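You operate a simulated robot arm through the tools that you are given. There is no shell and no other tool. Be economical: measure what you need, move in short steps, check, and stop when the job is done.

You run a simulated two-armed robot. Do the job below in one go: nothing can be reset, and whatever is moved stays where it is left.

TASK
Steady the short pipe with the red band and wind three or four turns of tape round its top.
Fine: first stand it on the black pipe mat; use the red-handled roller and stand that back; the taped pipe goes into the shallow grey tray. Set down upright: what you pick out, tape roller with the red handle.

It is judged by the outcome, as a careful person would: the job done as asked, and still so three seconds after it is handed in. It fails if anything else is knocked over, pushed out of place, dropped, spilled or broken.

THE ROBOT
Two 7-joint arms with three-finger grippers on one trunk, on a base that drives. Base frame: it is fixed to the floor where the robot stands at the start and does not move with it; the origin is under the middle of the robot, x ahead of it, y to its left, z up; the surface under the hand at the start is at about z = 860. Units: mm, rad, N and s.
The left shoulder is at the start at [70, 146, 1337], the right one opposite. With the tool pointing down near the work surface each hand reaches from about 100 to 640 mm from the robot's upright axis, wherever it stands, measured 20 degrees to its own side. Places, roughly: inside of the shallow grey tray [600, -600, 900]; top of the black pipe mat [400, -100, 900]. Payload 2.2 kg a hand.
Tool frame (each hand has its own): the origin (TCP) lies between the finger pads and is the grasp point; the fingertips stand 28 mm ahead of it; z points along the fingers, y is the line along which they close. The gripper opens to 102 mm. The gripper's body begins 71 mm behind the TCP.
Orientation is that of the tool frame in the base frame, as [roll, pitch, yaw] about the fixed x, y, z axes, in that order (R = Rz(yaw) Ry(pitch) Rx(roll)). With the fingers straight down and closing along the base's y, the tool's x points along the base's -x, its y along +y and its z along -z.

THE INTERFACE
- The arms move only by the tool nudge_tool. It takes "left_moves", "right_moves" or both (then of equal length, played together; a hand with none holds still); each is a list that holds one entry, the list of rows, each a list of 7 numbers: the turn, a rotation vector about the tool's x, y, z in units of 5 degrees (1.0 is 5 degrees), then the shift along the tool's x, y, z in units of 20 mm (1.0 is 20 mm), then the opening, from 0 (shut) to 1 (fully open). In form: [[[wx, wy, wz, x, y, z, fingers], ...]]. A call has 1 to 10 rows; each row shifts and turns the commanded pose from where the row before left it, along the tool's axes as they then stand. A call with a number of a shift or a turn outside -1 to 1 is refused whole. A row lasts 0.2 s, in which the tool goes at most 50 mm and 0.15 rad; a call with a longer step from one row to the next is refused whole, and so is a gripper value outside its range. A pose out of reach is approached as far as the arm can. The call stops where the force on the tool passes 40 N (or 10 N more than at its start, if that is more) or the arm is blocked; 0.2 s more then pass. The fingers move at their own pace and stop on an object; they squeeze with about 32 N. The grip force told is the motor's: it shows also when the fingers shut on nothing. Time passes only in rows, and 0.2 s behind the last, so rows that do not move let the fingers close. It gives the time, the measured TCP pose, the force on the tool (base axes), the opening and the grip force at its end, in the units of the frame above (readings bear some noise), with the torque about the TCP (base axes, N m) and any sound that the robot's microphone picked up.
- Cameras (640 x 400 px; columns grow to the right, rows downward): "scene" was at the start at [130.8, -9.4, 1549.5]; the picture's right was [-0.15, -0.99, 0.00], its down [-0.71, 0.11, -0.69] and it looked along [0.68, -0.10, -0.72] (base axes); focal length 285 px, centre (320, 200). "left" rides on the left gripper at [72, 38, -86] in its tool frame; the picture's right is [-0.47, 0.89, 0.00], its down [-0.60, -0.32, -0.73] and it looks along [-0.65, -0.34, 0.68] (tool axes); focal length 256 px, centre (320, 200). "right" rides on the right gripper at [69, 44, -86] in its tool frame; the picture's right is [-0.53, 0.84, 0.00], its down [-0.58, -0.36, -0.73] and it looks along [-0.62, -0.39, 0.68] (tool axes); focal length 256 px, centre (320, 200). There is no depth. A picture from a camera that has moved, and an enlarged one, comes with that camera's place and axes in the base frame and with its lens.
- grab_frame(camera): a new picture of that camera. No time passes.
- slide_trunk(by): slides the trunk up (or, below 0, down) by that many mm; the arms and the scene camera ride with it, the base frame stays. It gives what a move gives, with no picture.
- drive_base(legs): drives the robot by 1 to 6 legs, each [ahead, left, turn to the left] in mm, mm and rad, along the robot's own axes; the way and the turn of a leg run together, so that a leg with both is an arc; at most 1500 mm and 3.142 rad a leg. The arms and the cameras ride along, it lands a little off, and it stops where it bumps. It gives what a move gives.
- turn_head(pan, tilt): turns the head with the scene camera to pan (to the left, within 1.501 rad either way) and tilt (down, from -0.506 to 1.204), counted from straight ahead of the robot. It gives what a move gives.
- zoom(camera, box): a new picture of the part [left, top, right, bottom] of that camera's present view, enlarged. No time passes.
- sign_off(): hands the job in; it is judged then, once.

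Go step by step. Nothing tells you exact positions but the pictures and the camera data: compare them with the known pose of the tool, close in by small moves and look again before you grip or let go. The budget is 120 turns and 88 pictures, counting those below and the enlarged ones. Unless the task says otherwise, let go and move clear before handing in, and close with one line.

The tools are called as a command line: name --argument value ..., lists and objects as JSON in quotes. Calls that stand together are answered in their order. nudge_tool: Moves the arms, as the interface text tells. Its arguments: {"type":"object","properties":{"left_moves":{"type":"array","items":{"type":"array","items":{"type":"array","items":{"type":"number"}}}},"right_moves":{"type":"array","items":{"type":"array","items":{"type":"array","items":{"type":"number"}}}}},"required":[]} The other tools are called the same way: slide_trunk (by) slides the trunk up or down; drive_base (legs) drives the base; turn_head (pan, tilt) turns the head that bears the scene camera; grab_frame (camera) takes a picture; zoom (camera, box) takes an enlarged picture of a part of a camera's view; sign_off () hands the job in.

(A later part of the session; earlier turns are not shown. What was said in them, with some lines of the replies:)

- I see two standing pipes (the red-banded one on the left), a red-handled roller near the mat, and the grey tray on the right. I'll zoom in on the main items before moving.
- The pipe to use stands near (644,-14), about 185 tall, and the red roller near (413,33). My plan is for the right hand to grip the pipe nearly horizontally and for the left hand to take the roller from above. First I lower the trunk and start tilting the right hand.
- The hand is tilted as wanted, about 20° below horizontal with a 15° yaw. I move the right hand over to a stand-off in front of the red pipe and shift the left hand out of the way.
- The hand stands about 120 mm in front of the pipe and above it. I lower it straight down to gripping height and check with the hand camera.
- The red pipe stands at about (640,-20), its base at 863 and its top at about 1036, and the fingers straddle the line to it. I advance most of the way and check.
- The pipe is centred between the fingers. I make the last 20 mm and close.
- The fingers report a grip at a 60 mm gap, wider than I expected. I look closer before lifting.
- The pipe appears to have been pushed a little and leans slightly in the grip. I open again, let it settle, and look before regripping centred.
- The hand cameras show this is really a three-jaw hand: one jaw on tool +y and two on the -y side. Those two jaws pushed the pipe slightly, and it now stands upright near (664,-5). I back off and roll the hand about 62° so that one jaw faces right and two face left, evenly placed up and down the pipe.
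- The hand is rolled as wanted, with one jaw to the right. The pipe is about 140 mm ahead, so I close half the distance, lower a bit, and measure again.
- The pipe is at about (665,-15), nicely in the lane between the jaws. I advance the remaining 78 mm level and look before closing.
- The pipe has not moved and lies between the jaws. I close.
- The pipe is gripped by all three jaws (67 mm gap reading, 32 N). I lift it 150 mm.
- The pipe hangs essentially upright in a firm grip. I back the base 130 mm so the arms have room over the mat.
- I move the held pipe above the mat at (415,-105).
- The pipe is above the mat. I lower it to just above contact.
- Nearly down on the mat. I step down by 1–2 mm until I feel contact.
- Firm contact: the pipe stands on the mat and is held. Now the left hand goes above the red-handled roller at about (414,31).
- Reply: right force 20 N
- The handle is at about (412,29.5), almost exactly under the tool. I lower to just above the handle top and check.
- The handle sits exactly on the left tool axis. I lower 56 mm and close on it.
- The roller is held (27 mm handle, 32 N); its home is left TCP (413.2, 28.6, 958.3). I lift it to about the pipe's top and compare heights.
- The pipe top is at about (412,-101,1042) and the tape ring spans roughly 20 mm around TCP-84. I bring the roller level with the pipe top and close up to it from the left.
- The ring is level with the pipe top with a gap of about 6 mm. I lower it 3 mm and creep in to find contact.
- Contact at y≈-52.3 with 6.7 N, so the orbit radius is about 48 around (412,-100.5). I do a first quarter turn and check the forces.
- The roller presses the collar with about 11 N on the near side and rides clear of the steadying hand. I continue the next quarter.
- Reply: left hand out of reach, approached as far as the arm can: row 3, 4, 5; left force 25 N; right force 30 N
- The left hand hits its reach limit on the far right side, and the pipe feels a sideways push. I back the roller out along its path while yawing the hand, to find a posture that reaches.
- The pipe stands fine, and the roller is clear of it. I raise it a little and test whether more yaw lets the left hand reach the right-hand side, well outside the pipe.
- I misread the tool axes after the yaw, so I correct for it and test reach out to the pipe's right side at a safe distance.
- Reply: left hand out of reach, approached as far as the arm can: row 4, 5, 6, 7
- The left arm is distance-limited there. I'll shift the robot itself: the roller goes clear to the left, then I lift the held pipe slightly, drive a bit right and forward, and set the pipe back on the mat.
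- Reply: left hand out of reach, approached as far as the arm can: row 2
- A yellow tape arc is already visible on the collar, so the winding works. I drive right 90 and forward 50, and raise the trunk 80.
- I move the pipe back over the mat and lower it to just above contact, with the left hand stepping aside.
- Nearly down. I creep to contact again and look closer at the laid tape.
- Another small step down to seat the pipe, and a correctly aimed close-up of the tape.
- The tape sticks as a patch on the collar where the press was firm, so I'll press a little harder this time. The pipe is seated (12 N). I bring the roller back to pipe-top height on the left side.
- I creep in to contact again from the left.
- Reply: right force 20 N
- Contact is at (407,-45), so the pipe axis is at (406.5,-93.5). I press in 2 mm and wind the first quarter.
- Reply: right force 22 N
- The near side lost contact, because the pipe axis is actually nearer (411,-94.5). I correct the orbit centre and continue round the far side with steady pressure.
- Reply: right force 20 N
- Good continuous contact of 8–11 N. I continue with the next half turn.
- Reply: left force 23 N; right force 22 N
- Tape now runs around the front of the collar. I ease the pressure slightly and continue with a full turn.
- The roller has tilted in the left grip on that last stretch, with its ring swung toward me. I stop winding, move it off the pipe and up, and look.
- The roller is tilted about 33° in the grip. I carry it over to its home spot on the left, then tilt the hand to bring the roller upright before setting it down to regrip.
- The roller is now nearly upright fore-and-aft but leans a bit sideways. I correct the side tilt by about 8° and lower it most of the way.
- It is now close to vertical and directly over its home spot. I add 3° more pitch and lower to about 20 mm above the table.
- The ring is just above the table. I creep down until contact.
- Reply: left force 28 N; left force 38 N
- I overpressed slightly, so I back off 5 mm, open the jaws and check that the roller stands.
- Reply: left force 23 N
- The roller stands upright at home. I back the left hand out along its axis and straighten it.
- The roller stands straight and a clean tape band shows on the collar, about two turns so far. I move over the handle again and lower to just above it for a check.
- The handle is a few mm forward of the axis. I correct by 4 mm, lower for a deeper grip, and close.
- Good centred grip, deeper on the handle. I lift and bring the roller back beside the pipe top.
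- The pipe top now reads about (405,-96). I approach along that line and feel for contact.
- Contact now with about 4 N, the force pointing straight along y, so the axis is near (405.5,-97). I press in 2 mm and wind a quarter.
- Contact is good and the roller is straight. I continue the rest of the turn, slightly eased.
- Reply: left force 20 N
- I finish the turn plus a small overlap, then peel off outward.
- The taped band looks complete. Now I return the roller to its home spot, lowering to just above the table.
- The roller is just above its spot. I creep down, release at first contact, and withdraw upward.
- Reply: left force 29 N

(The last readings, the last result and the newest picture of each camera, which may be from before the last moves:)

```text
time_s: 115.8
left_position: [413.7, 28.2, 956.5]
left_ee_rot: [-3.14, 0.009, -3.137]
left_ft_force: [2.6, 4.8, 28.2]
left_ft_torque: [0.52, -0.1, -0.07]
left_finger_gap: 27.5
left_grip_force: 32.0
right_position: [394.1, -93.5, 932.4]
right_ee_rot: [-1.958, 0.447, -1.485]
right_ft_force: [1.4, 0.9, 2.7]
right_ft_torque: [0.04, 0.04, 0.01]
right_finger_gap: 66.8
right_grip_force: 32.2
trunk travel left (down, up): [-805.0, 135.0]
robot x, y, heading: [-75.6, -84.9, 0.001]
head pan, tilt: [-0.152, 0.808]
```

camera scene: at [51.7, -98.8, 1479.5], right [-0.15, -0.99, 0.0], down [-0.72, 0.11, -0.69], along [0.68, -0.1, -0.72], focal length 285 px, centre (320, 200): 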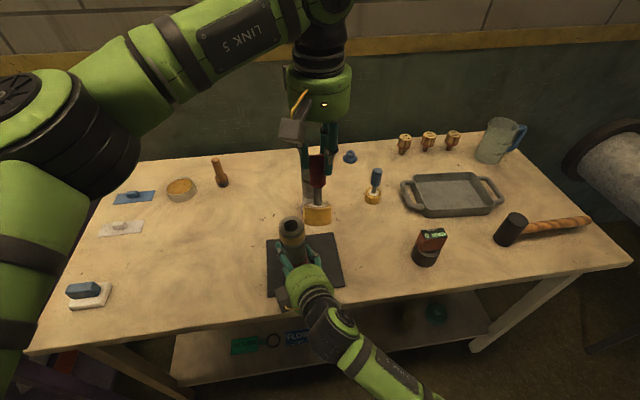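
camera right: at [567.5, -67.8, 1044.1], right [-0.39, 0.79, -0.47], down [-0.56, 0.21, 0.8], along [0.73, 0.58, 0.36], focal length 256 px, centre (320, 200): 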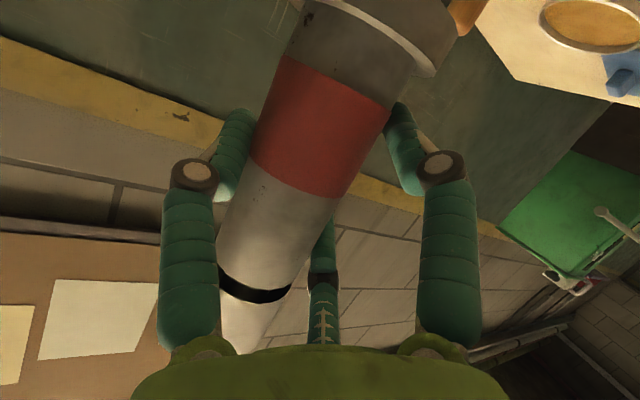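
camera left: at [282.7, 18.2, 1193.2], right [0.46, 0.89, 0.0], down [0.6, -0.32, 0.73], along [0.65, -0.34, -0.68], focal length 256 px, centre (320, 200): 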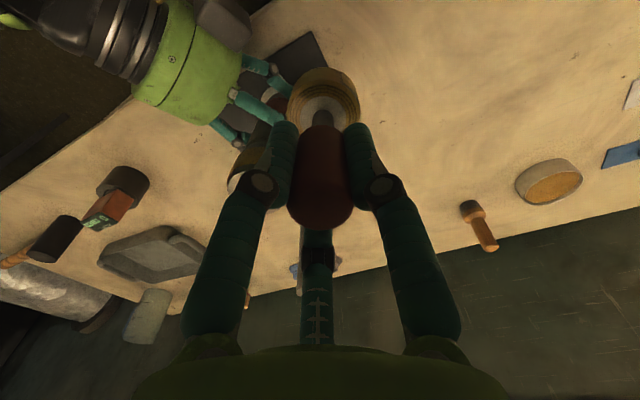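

The roller is firmly down. I ease up 3 mm, open, and raise the left hand clear.

nudge_tool --left_moves '[[[0, 0, 0, 0, 0, -0.17, 0], [0, 0, 0, 0, 0, 0, 0], [0, 0, 0, 0, 0, 0, 0.3], [0, 0, 0, 0, 0, 0, 0.6], [0, 0, 0, 0, 0, 0, 0.9], [0, 0, 0, 0, 0, 0, 0.9]]]'

nudge_tool --left_moves '[[[0, 0, 0, 0, 0, -0.6, 0.9], [0, 0, 0, 0, 0, -1, 0.9], [0, 0, 0, 0, 0, -1, 0.9], [0, 0, 0, 0, 0, -1, 0.9], [0, 0, 0, 0, 0, -1, 0.9], [0, 0, 0, 0, 0, -1, 0.9], [0, 0, 0, 0.5, 1, -1, 0.9], [0, 0, 0, 0.5, 1, -1, 0.9], [0, 0, 0, 0.5, 1, -1, 0.9], [0, 0, 0, 0.5, 1, -1, 0.9]]]'

grab_frame --camera "scene"

```text
time_s: 117.2
left_position: [414.1, 27.5, 955.5]
left_ee_rot: [-3.141, 0.001, -3.138]
left_ft_force: [-0.3, -0.2, -0.5]
left_ft_torque: [-0.01, 0.0, 0.01]
left_finger_gap: 91.6
left_grip_force: 0.1
right_position: [395.6, -94.9, 932.0]
right_ee_rot: [-1.961, 0.449, -1.485]
right_ft_force: [-2.5, -0.3, 5.5]
right_ft_torque: [0.02, 0.39, -0.01]
right_finger_gap: 66.5
right_grip_force: 32.2
trunk travel left (down, up): [-805.0, 135.0]
robot x, y, heading: [-76.7, -92.1, -0.001]
head pan, tilt: [-0.152, 0.808]
```

```text
time_s: 119.4
left_position: [372.1, 108.3, 1146.6]
left_ee_rot: [-3.139, 0.002, -3.14]
left_ft_force: [-0.1, 0.1, -0.3]
left_ft_torque: [-0.02, -0.02, 0.02]
left_finger_gap: 92.1
left_grip_force: 0.0
right_position: [397.2, -93.0, 931.8]
right_ee_rot: [-1.961, 0.447, -1.485]
right_ft_force: [-0.6, -0.5, 4.8]
right_ft_torque: [0.0, 0.25, -0.01]
right_finger_gap: 66.7
right_grip_force: 32.1
trunk travel left (down, up): [-805.0, 135.0]
robot x, y, heading: [-78.6, -92.9, 0.004]
head pan, tilt: [-0.152, 0.808]
```

```text
14 pictures are left
camera scene: at [50.3, -97.8, 1479.6], right [-0.15, -0.99, 0.0], down [-0.71, 0.11, -0.69], along [0.68, -0.1, -0.72], focal length 285 px, centre (320, 200)
```

scene: 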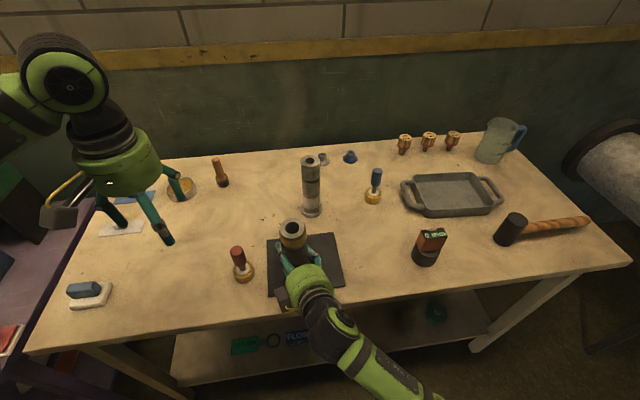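

The roller stands at home. I open the right jaws briefly so the pipe settles flat on the mat, then regrip.

nudge_tool --right_moves '[[[0, 0, 0, 0, 0, 0, 0.72], [0, 0, 0, 0, 0, 0, 0.8], [0, 0, 0, 0, 0, 0, 0.85], [0, 0, 0, 0, 0, 0, 0.85], [0, 0, 0, 0, 0, 0, 0.85]]]'

zoom --camera "scene" --box '[220, 190, 360, 300]'

grab_frame --camera "right"

```text
time_s: 120.6
left_position: [372.1, 108.9, 1146.4]
left_ee_rot: [3.141, 0.001, -3.138]
left_ft_force: [-0.3, -0.8, 1.4]
left_ft_torque: [0.01, -0.01, 0.0]
left_finger_gap: 91.6
left_grip_force: 0.0
right_position: [397.6, -94.0, 931.0]
right_ee_rot: [-1.96, 0.448, -1.485]
right_ft_force: [-1.5, -0.4, -0.8]
right_ft_torque: [-0.01, 0.01, 0.02]
right_finger_gap: 86.7
right_grip_force: 0.0
trunk travel left (down, up): [-805.0, 135.0]
robot x, y, heading: [-80.1, -89.4, -0.002]
head pan, tilt: [-0.152, 0.808]
```

```text
3.64 times, centred on (290, 245) of scene
camera zoom: at [51.5, -98.7, 1479.5], right [-0.15, -0.99, 0.0], down [-0.71, 0.11, -0.69], along [0.68, -0.1, -0.72], focal length 1037 px, centre (429, 36)
```

zoom: 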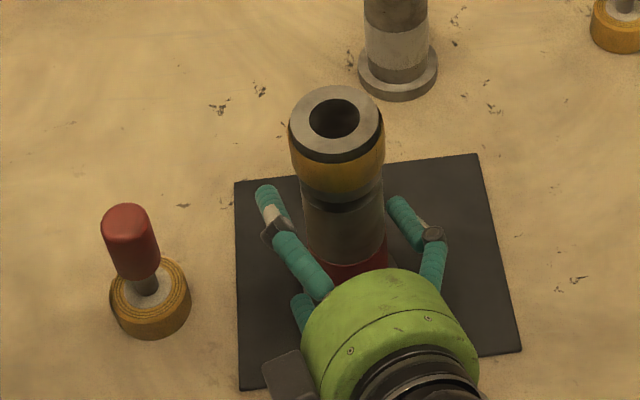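

```text
12 pictures are left
camera right: at [305.8, -160.3, 894.6], right [-0.39, 0.79, -0.47], down [-0.56, 0.21, 0.8], along [0.73, 0.58, 0.36], focal length 256 px, centre (320, 200)
```

right: 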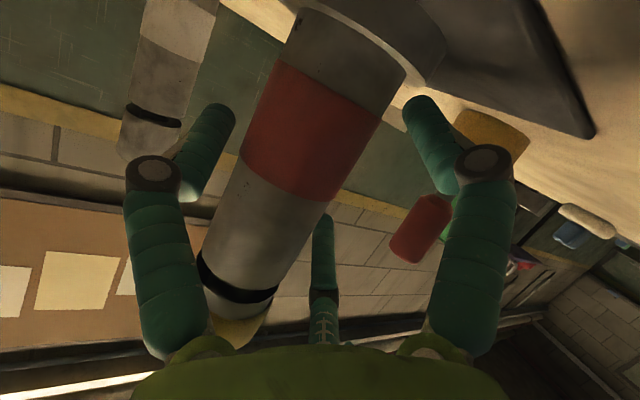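

The pipe stands upright on its own and the band is clean. I regrip, lift it 160 mm, and then drive toward the tray.

nudge_tool --right_moves '[[[0, 0, 0, 0, 0, 0, 0.5], [0, 0, 0, 0, 0, 0, 0.2], [0, 0, 0, 0, 0, 0, 0], [0, 0, 0, 0, 0, 0, 0], [0, 0, 0, 0, 0, 0, 0]]]'

nudge_tool --right_moves '[[[0, 0, 0, -0.435, -0.835, -0.342, 0], [0, 0, 0, -0.435, -0.835, -0.342, 0], [0, 0, 0, -0.435, -0.835, -0.342, 0], [0, 0, 0, -0.435, -0.835, -0.342, 0], [0, 0, 0, -0.435, -0.835, -0.342, 0], [0, 0, 0, -0.435, -0.835, -0.342, 0], [0, 0, 0, -0.435, -0.835, -0.342, 0], [0, 0, 0, -0.435, -0.835, -0.342, 0], [0, 0, 0, 0, 0, 0, 0]]]'

grab_frame --camera "scene"

```text
time_s: 121.8
left_position: [373.2, 108.4, 1145.7]
left_ee_rot: [3.141, 0.001, -3.138]
left_ft_force: [0.2, -0.3, 0.3]
left_ft_torque: [-0.02, 0.04, -0.03]
left_finger_gap: 91.8
left_grip_force: 0.1
right_position: [396.7, -93.4, 931.6]
right_ee_rot: [-1.954, 0.451, -1.484]
right_ft_force: [2.7, 0.5, 8.6]
right_ft_torque: [0.34, -0.24, -0.03]
right_finger_gap: 66.9
right_grip_force: 32.4
trunk travel left (down, up): [-805.0, 135.0]
robot x, y, heading: [-79.1, -86.1, 0.001]
head pan, tilt: [-0.152, 0.808]
```

```text
time_s: 123.8
left_position: [373.8, 106.6, 1145.1]
left_ee_rot: [-3.141, -0.001, -3.137]
left_ft_force: [0.4, -0.1, 0.4]
left_ft_torque: [0.0, 0.01, -0.01]
left_finger_gap: 91.8
left_grip_force: 0.1
right_position: [397.1, -92.8, 1091.8]
right_ee_rot: [-1.96, 0.449, -1.484]
right_ft_force: [0.3, 0.4, -5.2]
right_ft_torque: [0.0, 0.03, 0.01]
right_finger_gap: 66.9
right_grip_force: 32.5
trunk travel left (down, up): [-805.0, 135.0]
robot x, y, heading: [-78.2, -91.8, -0.0]
head pan, tilt: [-0.152, 0.808]
```

```text
11 pictures are left
camera scene: at [52.3, -98.9, 1479.4], right [-0.15, -0.99, 0.0], down [-0.72, 0.11, -0.69], along [0.68, -0.1, -0.72], focal length 285 px, centre (320, 200)
```

scene: 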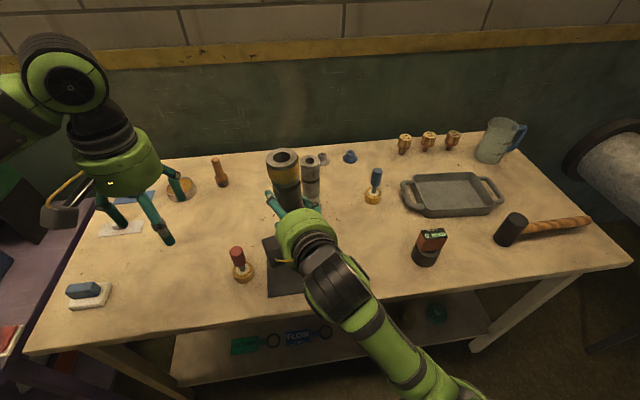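

The pipe is up and clear. I drive right 470 mm, then forward 70 mm.

drive_base --legs '[[0, -470, 0], [70, 0, 0]]'

grab_frame --camera "scene"

```text
time_s: 127.2
left_position: [441.4, -359.3, 1147.1]
left_ee_rot: [3.142, 0.003, -3.136]
left_ft_force: [-0.9, -0.3, 0.7]
left_ft_torque: [-0.05, -0.01, 0.01]
left_finger_gap: 91.8
left_grip_force: 0.1
right_position: [465.5, -560.4, 1093.1]
right_ee_rot: [-1.958, 0.449, -1.479]
right_ft_force: [-0.5, -0.5, -5.6]
right_ft_torque: [0.0, 0.06, 0.0]
right_finger_gap: 66.8
right_grip_force: 32.0
trunk travel left (down, up): [-805.0, 135.0]
robot x, y, heading: [-7.7, -559.5, -0.001]
head pan, tilt: [-0.152, 0.808]
```

```text
10 pictures are left
camera scene: at [118.4, -567.2, 1479.9], right [-0.15, -0.99, 0.0], down [-0.71, 0.11, -0.69], along [0.69, -0.1, -0.72], focal length 285 px, centre (320, 200)
```

scene: 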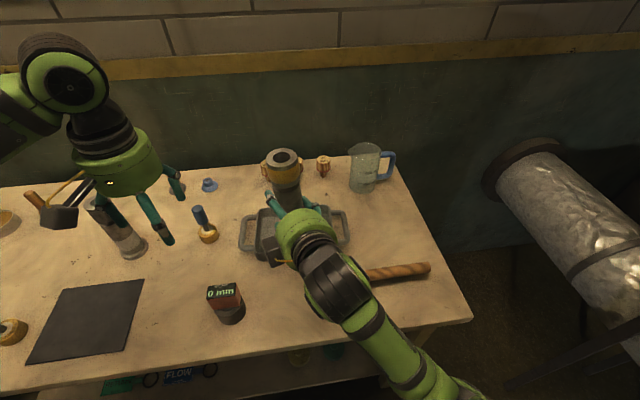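

The tray is ahead, its centre near (598,-577). I extend the arm to bring the pipe over it.

nudge_tool --right_moves '[[[0, 0, 0, 0.19, -0.476, 0.92, 0], [0, 0, 0, 0.19, -0.476, 0.92, 0], [0, 0, 0, 0.19, -0.476, 0.92, 0], [0, 0, 0, 0.19, -0.476, 0.92, 0], [0, 0, 0, 0.19, -0.476, 0.92, 0], [0, 0, 0, 0.19, -0.476, 0.92, 0], [0, 0, 0, 0, 0, 0, 0]]]'

zoom --camera "scene" --box '[200, 120, 400, 280]'

grab_frame --camera "left"

```text
time_s: 128.8
left_position: [443.7, -360.3, 1146.3]
left_ee_rot: [3.141, -0.001, -3.137]
left_ft_force: [-0.1, -0.1, 0.0]
left_ft_torque: [-0.01, 0.0, -0.02]
left_finger_gap: 91.8
left_grip_force: 0.0
right_position: [593.2, -574.9, 1092.3]
right_ee_rot: [-1.962, 0.449, -1.481]
right_ft_force: [0.6, 0.0, -4.3]
right_ft_torque: [0.01, 0.06, 0.04]
right_finger_gap: 66.9
right_grip_force: 31.7
trunk travel left (down, up): [-805.0, 135.0]
robot x, y, heading: [-9.2, -557.0, 0.001]
head pan, tilt: [-0.152, 0.808]
```

```text
2.50 times, centred on (300, 200) of scene
camera zoom: at [122.4, -567.1, 1479.5], right [-0.15, -0.99, 0.0], down [-0.72, 0.11, -0.69], along [0.68, -0.1, -0.72], focal length 713 px, centre (370, 200)
```

zoom: 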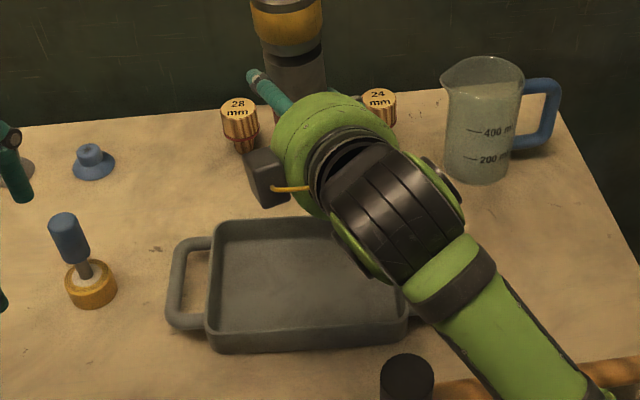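

```text
8 pictures are left
camera left: at [370.4, -322.2, 1231.3], right [0.46, 0.89, 0.0], down [0.61, -0.31, 0.73], along [0.65, -0.34, -0.68], focal length 256 px, centre (320, 200)
```

left: 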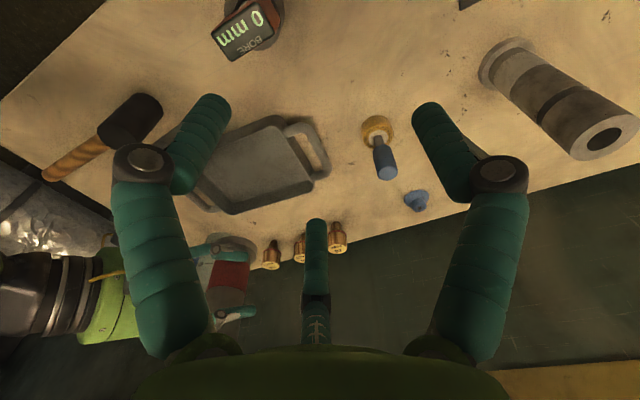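

The tray floor spans about x 535–655 and y -480 to -668. I'll set the pipe at about (582,-574) so the hand's camera stays clear of the front wall, then lower most of the way.

nudge_tool --right_moves '[[[0, 0, 0, -0.3, 0.505, -0.85, 0], [0, 0, 0, 0.5, 0.96, 0.393, 0], [0, 0, 0, 0.5, 0.96, 0.393, 0], [0, 0, 0, 0.5, 0.96, 0.393, 0], [0, 0, 0, 0.5, 0.96, 0.393, 0], [0, 0, 0, 0.5, 0.96, 0.393, 0], [0, 0, 0, 0, 0, 0, 0]]]'

grab_frame --camera "left"

```text
time_s: 130.4
left_position: [444.1, -358.9, 1145.9]
left_ee_rot: [-3.14, 0.001, -3.136]
left_ft_force: [-0.3, 0.8, 0.2]
left_ft_torque: [0.02, 0.01, 0.04]
left_finger_gap: 91.9
left_grip_force: 0.1
right_position: [574.3, -570.8, 976.7]
right_ee_rot: [-1.961, 0.448, -1.481]
right_ft_force: [0.1, 1.3, -4.4]
right_ft_torque: [0.04, 0.05, -0.04]
right_finger_gap: 67.2
right_grip_force: 32.2
trunk travel left (down, up): [-805.0, 135.0]
robot x, y, heading: [-5.4, -558.7, 0.004]
head pan, tilt: [-0.152, 0.808]
```

```text
7 pictures are left
camera left: at [370.9, -322.1, 1231.2], right [0.46, 0.89, 0.0], down [0.61, -0.31, 0.73], along [0.65, -0.34, -0.68], focal length 256 px, centre (320, 200)
```

left: 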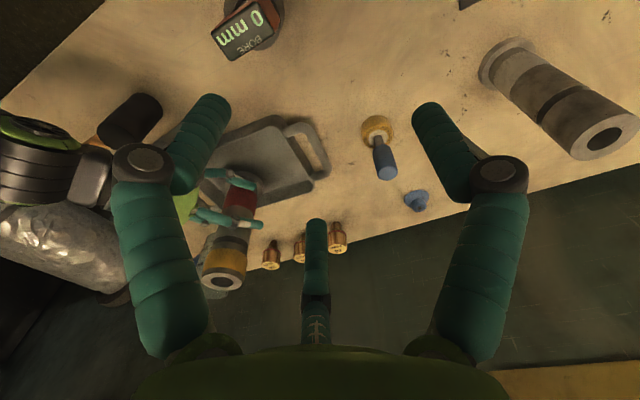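

The hand's camera would sit tightly between the tray's front wall and the mallet. I raise the pipe again and swing the hand 30° to the right so the camera clears both.

nudge_tool --right_moves '[[[0, 0, 0, -0.435, -0.835, -0.343, 0], [0, 0, 0, -0.435, -0.835, -0.343, 0], [0, 0, 0, -0.435, -0.835, -0.343, 0], [0.435, 0.835, 0.342, 0, 0, 0, 0], [0.435, 0.835, 0.342, 0, 0, 0, 0], [0.435, 0.835, 0.342, 0, 0, 0, 0], [0.435, 0.835, 0.342, 0, 0, 0, 0], [0.435, 0.835, 0.342, 0, 0, 0, 0], [0.435, 0.835, 0.342, 0, 0, 0, 0], [0, 0, 0, 0, 0, 0, 0]]]'

grab_frame --camera "scene"

```text
time_s: 132.8
left_position: [443.7, -360.7, 1146.2]
left_ee_rot: [3.14, 0.001, -3.137]
left_ft_force: [0.1, -0.4, -0.9]
left_ft_torque: [0.02, -0.02, 0.0]
left_finger_gap: 91.9
left_grip_force: 0.0
right_position: [576.6, -605.5, 1015.4]
right_ee_rot: [-1.932, 0.366, -2.024]
right_ft_force: [0.7, -0.8, -4.5]
right_ft_torque: [0.03, 0.04, 0.0]
right_finger_gap: 67.0
right_grip_force: 32.2
trunk travel left (down, up): [-805.0, 135.0]
robot x, y, heading: [-9.7, -559.8, 0.005]
head pan, tilt: [-0.152, 0.808]
stopped in row 10 (right hand): the arm was blocked; the commanded pose is now the measured one
```

```text
6 pictures are left
camera scene: at [123.1, -567.1, 1479.4], right [-0.15, -0.99, 0.0], down [-0.72, 0.11, -0.69], along [0.68, -0.1, -0.72], focal length 285 px, centre (320, 200)
```

scene: 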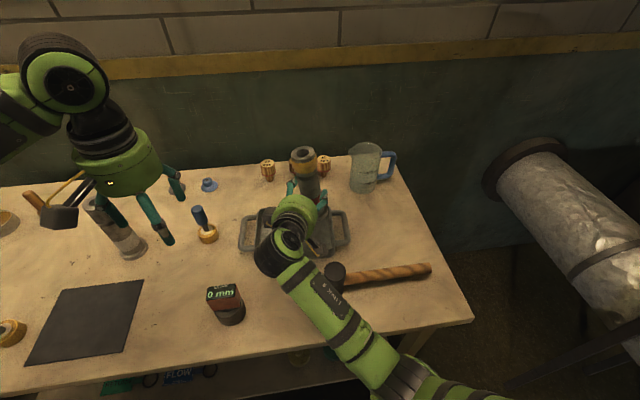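

The arm reached a joint limit at that yaw. I raise a bit, undo the slight roll and half the swing, and then shift the base left so the arm reaches the tray comfortably.

nudge_tool --right_moves '[[[0, 0, 0, -0.36, -0.874, -0.33, 0], [0, 0, 0, -0.36, -0.874, -0.33, 0], [0, 0, 1, 0, 0, 0, 0], [-0.435, -0.835, -0.342, 0, 0, 0, 0], [-0.435, -0.835, -0.342, 0, 0, 0, 0], [-0.435, -0.835, -0.342, 0, 0, 0, 0], [0, 0, 0, 0, 0, 0, 0]]]'

```text
time_s: 134.4
left_position: [444.5, -359.6, 1145.4]
left_ee_rot: [3.141, -0.001, -3.136]
left_ft_force: [0.4, -0.1, 0.1]
left_ft_torque: [-0.03, 0.0, -0.01]
left_finger_gap: 91.8
left_grip_force: 0.0
right_position: [575.7, -602.5, 1056.1]
right_ee_rot: [-1.945, 0.448, -1.793]
right_ft_force: [0.4, 0.8, -5.2]
right_ft_torque: [0.02, 0.05, 0.01]
right_finger_gap: 67.1
right_grip_force: 32.1
trunk travel left (down, up): [-805.0, 135.0]
robot x, y, heading: [-6.2, -561.9, 0.003]
head pan, tilt: [-0.152, 0.808]
```

The posture is comfortable now, the hand pointing nearly straight ahead. I drive the base 49 mm left so the pipe comes over the tray at about (584,-560), and check.

drive_base --legs '[[0, 49, 0]]'

zoom --camera "scene" --box '[200, 120, 400, 310]'

```text
time_s: 135.3
left_position: [443.7, -318.8, 1146.8]
left_ee_rot: [3.136, 0.001, -3.137]
left_ft_force: [-0.2, -1.2, 0.4]
left_ft_torque: [0.09, 0.0, 0.0]
left_finger_gap: 92.3
left_grip_force: 0.0
right_position: [576.7, -561.9, 1056.8]
right_ee_rot: [-1.946, 0.453, -1.797]
right_ft_force: [-0.2, -2.0, -4.4]
right_ft_torque: [0.07, 0.03, 0.01]
right_finger_gap: 66.8
right_grip_force: 32.2
trunk travel left (down, up): [-805.0, 135.0]
robot x, y, heading: [-8.0, -510.6, 0.003]
head pan, tilt: [-0.152, 0.808]
```

```text
2.11 times, centred on (300, 215) of scene
camera zoom: at [122.8, -526.6, 1479.3], right [-0.15, -0.99, -0.01], down [-0.72, 0.11, -0.69], along [0.68, -0.1, -0.72], focal length 600 px, centre (362, 168)
```

zoom: 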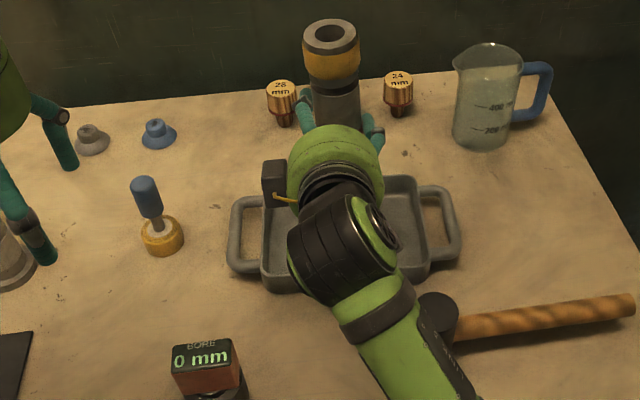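

The pipe is over the tray, its camera side clear of the mallet. I let things settle, then lower to about 10 mm above the floor.

nudge_tool --right_moves '[[[0, 0, 0, 0, 0, 0, 0], [0, 0, 0, 0.486, 0.934, 0.384, 0], [0, 0, 0, 0.486, 0.934, 0.384, 0], [0, 0, 0, 0.486, 0.934, 0.384, 0], [0, 0, 0, 0, 0, 0, 0]]]'

grab_frame --camera "right"

```text
time_s: 136.5
left_position: [444.1, -313.2, 1146.7]
left_ee_rot: [-3.142, 0.0, -3.139]
left_ft_force: [0.2, -0.1, -0.1]
left_ft_torque: [-0.01, 0.01, 0.01]
left_finger_gap: 91.8
left_grip_force: 0.1
right_position: [577.2, -558.4, 988.8]
right_ee_rot: [-1.943, 0.447, -1.796]
right_ft_force: [-0.6, 0.5, -4.5]
right_ft_torque: [0.02, 0.05, 0.01]
right_finger_gap: 66.8
right_grip_force: 32.3
trunk travel left (down, up): [-805.0, 135.0]
robot x, y, heading: [-12.2, -508.1, 0.003]
head pan, tilt: [-0.152, 0.808]
```

```text
4 pictures are left
camera right: at [469.9, -592.9, 951.3], right [-0.12, 0.87, -0.48], down [-0.48, 0.37, 0.8], along [0.87, 0.32, 0.37], focal length 256 px, centre (320, 200)
```

right: 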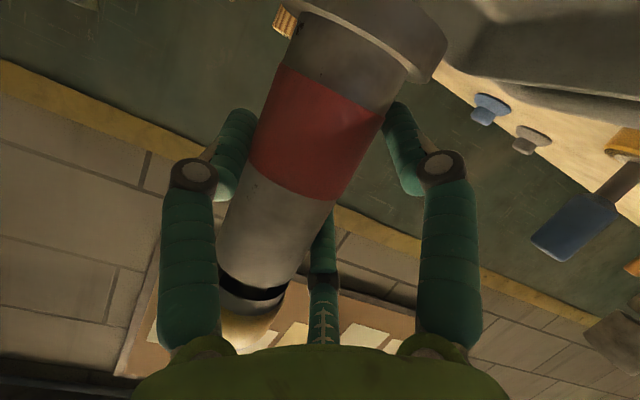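

All good. The pipe is over the tray floor at (584,-565). I lower to just above it.

nudge_tool --right_moves '[[[0, 0, 0, 0.434, 0.834, 0.343, 0], [0, 0, 0, 0.434, 0.834, 0.343, 0], [0, 0, 0, 0, 0, 0, 0]]]'

nudge_tool --right_moves '[[[0, 0, 0, 0.065, 0.125, 0.051, 0], [0, 0, 0, 0, 0, 0, 0]]]'

nudge_tool --right_moves '[[[0, 0, 0, 0.043, 0.083, 0.034, 0], [0, 0, 0, 0, 0, 0, 0]]]'

```text
time_s: 137.3
left_position: [443.0, -312.4, 1145.8]
left_ee_rot: [-3.14, 0.001, -3.137]
left_ft_force: [-0.1, 0.7, -0.6]
left_ft_torque: [0.01, 0.03, 0.0]
left_finger_gap: 91.9
left_grip_force: 0.0
right_position: [577.4, -558.1, 948.8]
right_ee_rot: [-1.944, 0.446, -1.795]
right_ft_force: [-1.2, 0.4, -4.4]
right_ft_torque: [0.03, 0.05, -0.01]
right_finger_gap: 67.1
right_grip_force: 31.8
trunk travel left (down, up): [-805.0, 135.0]
robot x, y, heading: [-11.1, -514.3, 0.0]
head pan, tilt: [-0.152, 0.808]
```

```text
time_s: 137.9
left_position: [443.9, -312.2, 1146.3]
left_ee_rot: [-3.14, -0.001, -3.138]
left_ft_force: [0.2, 0.5, 0.2]
left_ft_torque: [0.03, 0.05, 0.0]
left_finger_gap: 91.7
left_grip_force: 0.1
right_position: [579.5, -557.7, 945.3]
right_ee_rot: [-1.944, 0.448, -1.797]
right_ft_force: [-1.2, 0.0, -4.1]
right_ft_torque: [0.01, 0.04, 0.0]
right_finger_gap: 67.0
right_grip_force: 31.9
trunk travel left (down, up): [-805.0, 135.0]
robot x, y, heading: [-10.3, -509.7, 0.0]
head pan, tilt: [-0.152, 0.808]
```

```text
time_s: 138.5
left_position: [443.1, -312.7, 1144.6]
left_ee_rot: [-3.141, -0.001, -3.139]
left_ft_force: [0.1, -0.3, -0.3]
left_ft_torque: [0.02, 0.0, 0.02]
left_finger_gap: 91.7
left_grip_force: 0.1
right_position: [578.7, -558.0, 943.3]
right_ee_rot: [-1.943, 0.448, -1.796]
right_ft_force: [-0.6, 0.5, -3.3]
right_ft_torque: [0.03, 0.05, -0.01]
right_finger_gap: 66.9
right_grip_force: 32.1
trunk travel left (down, up): [-805.0, 135.0]
robot x, y, heading: [-8.1, -511.7, 0.004]
head pan, tilt: [-0.152, 0.808]
```

No contact yet; I creep further in 2 mm steps.

nudge_tool --right_moves '[[[0, 0, 0, 0.043, 0.083, 0.034, 0], [0, 0, 0, 0, 0, 0, 0]]]'

nudge_tool --right_moves '[[[0, 0, 0, 0.043, 0.083, 0.034, 0], [0, 0, 0, 0, 0, 0, 0]]]'

```text
time_s: 139.1
left_position: [443.7, -313.1, 1146.3]
left_ee_rot: [3.142, 0.0, -3.139]
left_ft_force: [0.8, 0.0, -0.2]
left_ft_torque: [0.01, 0.05, 0.0]
left_finger_gap: 91.8
left_grip_force: 0.1
right_position: [577.6, -557.9, 941.2]
right_ee_rot: [-1.946, 0.446, -1.797]
right_ft_force: [0.2, 0.6, -4.0]
right_ft_torque: [0.01, 0.07, -0.02]
right_finger_gap: 66.8
right_grip_force: 31.9
trunk travel left (down, up): [-805.0, 135.0]
robot x, y, heading: [-10.3, -511.1, 0.004]
head pan, tilt: [-0.152, 0.808]
```

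```text
time_s: 139.7
left_position: [443.8, -312.3, 1146.2]
left_ee_rot: [3.141, 0.0, -3.138]
left_ft_force: [-0.7, 0.3, -0.3]
left_ft_torque: [-0.01, -0.04, 0.03]
left_finger_gap: 91.7
left_grip_force: 0.1
right_position: [578.2, -557.6, 940.0]
right_ee_rot: [-1.946, 0.447, -1.796]
right_ft_force: [-0.6, 0.2, -4.6]
right_ft_torque: [0.04, 0.01, -0.03]
right_finger_gap: 66.9
right_grip_force: 31.9
trunk travel left (down, up): [-805.0, 135.0]
robot x, y, heading: [-8.1, -516.4, 0.006]
head pan, tilt: [-0.152, 0.808]
```

nudge_tool --right_moves '[[[0, 0, 0, 0.043, 0.083, 0.034, 0], [0, 0, 0, 0, 0, 0, 0]]]'

nudge_tool --right_moves '[[[0, 0, 0, 0.043, 0.083, 0.034, 0], [0, 0, 0, 0, 0, 0, 0]]]'

```text
time_s: 140.3
left_position: [444.4, -313.1, 1146.0]
left_ee_rot: [3.141, 0.0, -3.138]
left_ft_force: [-0.2, -0.3, -0.1]
left_ft_torque: [0.01, 0.0, 0.06]
left_finger_gap: 92.1
left_grip_force: 0.2
right_position: [578.2, -557.7, 938.8]
right_ee_rot: [-1.944, 0.448, -1.796]
right_ft_force: [-0.1, -0.2, -4.9]
right_ft_torque: [-0.02, 0.04, 0.02]
right_finger_gap: 67.1
right_grip_force: 32.2
trunk travel left (down, up): [-805.0, 135.0]
robot x, y, heading: [-6.1, -509.1, 0.006]
head pan, tilt: [-0.152, 0.808]
```

```text
time_s: 140.9
left_position: [443.8, -312.6, 1147.3]
left_ee_rot: [3.141, -0.001, -3.139]
left_ft_force: [0.6, 0.1, -0.7]
left_ft_torque: [0.03, -0.01, 0.01]
left_finger_gap: 92.0
left_grip_force: 0.0
right_position: [579.8, -557.6, 936.2]
right_ee_rot: [-1.943, 0.447, -1.795]
right_ft_force: [0.7, -1.2, -4.5]
right_ft_torque: [0.01, -0.01, -0.01]
right_finger_gap: 67.2
right_grip_force: 32.0
trunk travel left (down, up): [-805.0, 135.0]
robot x, y, heading: [-8.8, -512.0, -0.003]
head pan, tilt: [-0.152, 0.808]
```

nudge_tool --right_moves '[[[0, 0, 0, 0.043, 0.083, 0.034, 0], [0, 0, 0, 0, 0, 0, 0]]]'

nudge_tool --right_moves '[[[0, 0, 0, 0.043, 0.083, 0.034, 0], [0, 0, 0, 0, 0, 0, 0]]]'

```text
time_s: 141.5
left_position: [445.4, -312.8, 1145.5]
left_ee_rot: [-3.141, -0.001, -3.138]
left_ft_force: [-0.5, 0.9, -0.6]
left_ft_torque: [0.01, -0.01, 0.0]
left_finger_gap: 91.8
left_grip_force: 0.1
right_position: [577.3, -556.7, 934.8]
right_ee_rot: [-1.944, 0.446, -1.796]
right_ft_force: [-0.4, 0.1, -4.6]
right_ft_torque: [0.05, 0.06, 0.0]
right_finger_gap: 66.8
right_grip_force: 31.7
trunk travel left (down, up): [-805.0, 135.0]
robot x, y, heading: [-7.6, -510.4, 0.003]
head pan, tilt: [-0.152, 0.808]
```

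```text
time_s: 142.1
left_position: [444.4, -312.5, 1147.8]
left_ee_rot: [3.141, 0.001, -3.138]
left_ft_force: [-0.2, -0.6, -0.7]
left_ft_torque: [0.0, -0.01, -0.01]
left_finger_gap: 91.8
left_grip_force: 0.0
right_position: [578.5, -556.7, 932.1]
right_ee_rot: [-1.942, 0.45, -1.794]
right_ft_force: [0.1, -0.4, -1.0]
right_ft_torque: [0.05, -0.01, -0.04]
right_finger_gap: 66.9
right_grip_force: 31.6
trunk travel left (down, up): [-805.0, 135.0]
robot x, y, heading: [-8.9, -509.6, 0.001]
head pan, tilt: [-0.152, 0.808]
```

The tray floor takes the weight. I seat it with 1 mm more, open, and take a look.

nudge_tool --right_moves '[[[0, 0, 0, 0.022, 0.042, 0.017, 0], [0, 0, 0, 0, 0, 0, 0], [0, 0, 0, 0, 0, 0, 0.72], [0, 0, 0, 0, 0, 0, 0.85], [0, 0, 0, 0, 0, 0, 1], [0, 0, 0, 0, 0, 0, 1]]]'

grab_frame --camera "right"

```text
time_s: 143.5
left_position: [443.6, -313.0, 1144.7]
left_ee_rot: [-3.141, 0.0, -3.139]
left_ft_force: [0.0, -0.4, -0.9]
left_ft_torque: [0.01, 0.0, -0.01]
left_finger_gap: 91.8
left_grip_force: 0.1
right_position: [578.4, -556.9, 932.8]
right_ee_rot: [-1.942, 0.447, -1.795]
right_ft_force: [2.6, -1.4, 3.3]
right_ft_torque: [0.07, 0.13, -0.02]
right_finger_gap: 100.4
right_grip_force: 0.0
trunk travel left (down, up): [-805.0, 135.0]
robot x, y, heading: [-8.5, -507.7, 0.001]
head pan, tilt: [-0.152, 0.808]
```

```text
3 pictures are left
camera right: at [471.6, -592.7, 894.3], right [-0.12, 0.87, -0.48], down [-0.48, 0.37, 0.8], along [0.87, 0.32, 0.37], focal length 256 px, centre (320, 200)
```

right: 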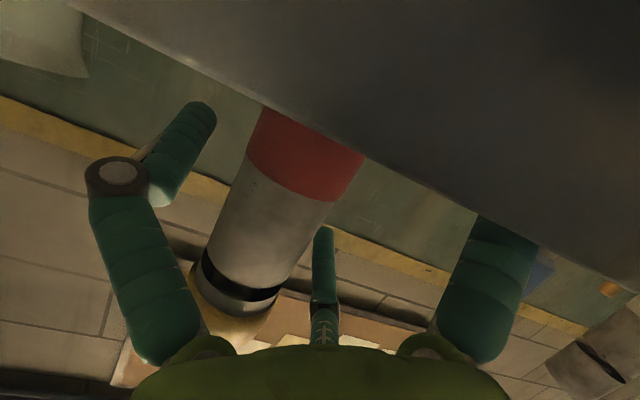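

The pipe stands in the tray, and one lower jaw is inside behind the front wall, so I'll leave straight up along the pipe. I relax the opening slightly first so nothing rubs.

nudge_tool --right_moves '[[[0, 0, 0, 0, 0, 0, 0.93], [0, 0, 0, -0.2, 0.1, 0, 0.93], [0, 0, 0, -0.217, -0.417, -0.171, 0.93], [0, 0, 0, -0.434, -0.834, -0.343, 0.95], [0, 0, 0, -0.434, -0.834, -0.343, 0.97], [0, 0, 0, 0, 0, 0, 0.97]]]'

grab_frame --camera "right"

```text
time_s: 144.9
left_position: [443.4, -313.3, 1145.7]
left_ee_rot: [-3.141, 0.001, -3.137]
left_ft_force: [-0.7, 0.0, -0.2]
left_ft_torque: [0.01, 0.0, -0.01]
left_finger_gap: 91.7
left_grip_force: 0.1
right_position: [577.7, -552.3, 982.8]
right_ee_rot: [-1.943, 0.446, -1.793]
right_ft_force: [0.5, -0.3, -0.2]
right_ft_torque: [-0.01, 0.01, 0.0]
right_finger_gap: 98.9
right_grip_force: 0.1
trunk travel left (down, up): [-805.0, 135.0]
robot x, y, heading: [-6.9, -514.6, 0.002]
head pan, tilt: [-0.152, 0.808]
```

```text
2 pictures are left
camera right: at [470.8, -587.5, 943.7], right [-0.12, 0.87, -0.48], down [-0.48, 0.37, 0.8], along [0.87, 0.32, 0.37], focal length 256 px, centre (320, 200)
```

right: 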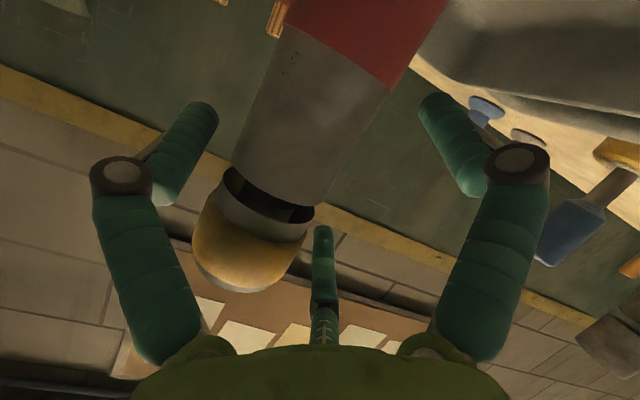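

Clear of the pipe and above the tray rim. I back the hand straight out and up.

nudge_tool --right_moves '[[[0, 0, 0, 0, 0, -0.8, 0.97], [0, 0, 0, 0, 0, -1, 0.97], [0, 0, 0, 0, 0, -1, 0.97], [0, 0, 0, 0, 0, -1, 0.97], [0, 0, 0, 0, 0, -1, 0.97], [0, 0, 0, -0.434, -0.834, -0.343, 0.97], [0, 0, 0, -0.434, -0.834, -0.343, 0.97], [0, 0, 0, -0.434, -0.834, -0.343, 0.97], [0, 0, 0, 0, 0, 0, 0.97]]]'

grab_frame --camera "scene"

```text
time_s: 146.9
left_position: [442.8, -311.9, 1145.1]
left_ee_rot: [-3.14, 0.001, -3.138]
left_ft_force: [-0.6, 0.2, 0.4]
left_ft_torque: [-0.03, -0.03, -0.03]
left_finger_gap: 91.8
left_grip_force: 0.2
right_position: [482.1, -560.0, 1054.7]
right_ee_rot: [-1.943, 0.374, -1.794]
right_ft_force: [0.1, -0.2, 0.1]
right_ft_torque: [-0.02, -0.01, 0.0]
right_finger_gap: 98.7
right_grip_force: 0.0
trunk travel left (down, up): [-805.0, 135.0]
robot x, y, heading: [-8.2, -511.1, 0.006]
head pan, tilt: [-0.152, 0.808]
```

```text
1 pictures are left
camera scene: at [122.1, -519.2, 1479.5], right [-0.15, -0.99, 0.0], down [-0.72, 0.11, -0.69], along [0.68, -0.1, -0.72], focal length 285 px, centre (320, 200)
```

scene: 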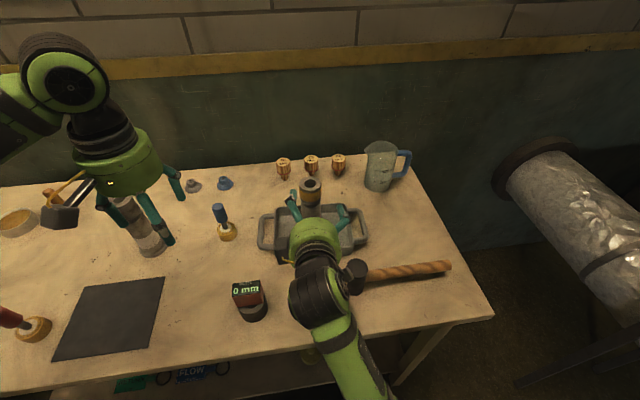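

The taped pipe stands in the tray and both hands are clear. I use the last picture to confirm that the roller is upright.

zoom --camera "scene" --box '[0, 160, 360, 385]'

```text
1.78 times, centred on (180, 272) of scene
camera zoom: at [122.1, -519.2, 1479.5], right [-0.15, -0.99, 0.0], down [-0.72, 0.11, -0.69], along [0.68, -0.1, -0.72], focal length 507 px, centre (569, 71)
```

zoom: 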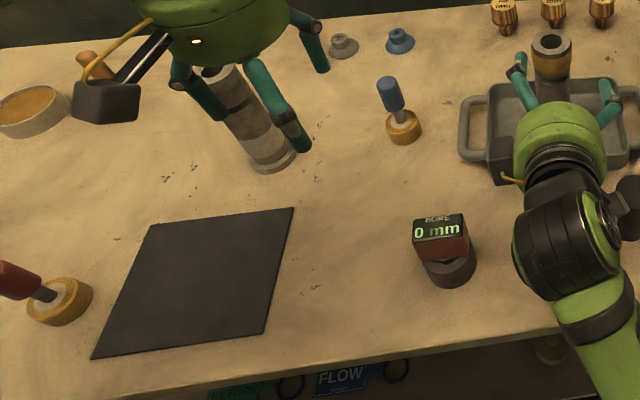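

The roller stands upright at its place beside the mat, the taped pipe stands upright in the tray, and both hands are clear. I'm handing in.

sign_off

```text
The job is handed in.
```

The red-banded pipe was stood on the black mat, wound with tape round its top and set upright in the grey tray; I estimate a bit over three turns, from the roller's path rather than a direct count. The red-handled roller is back upright at its place. I nudged the pipe about 25 mm on the first grasp, and the roller tilted in the grip once, so I set it down at its spot and regripped it; the last pictures showed nothing else out of place.
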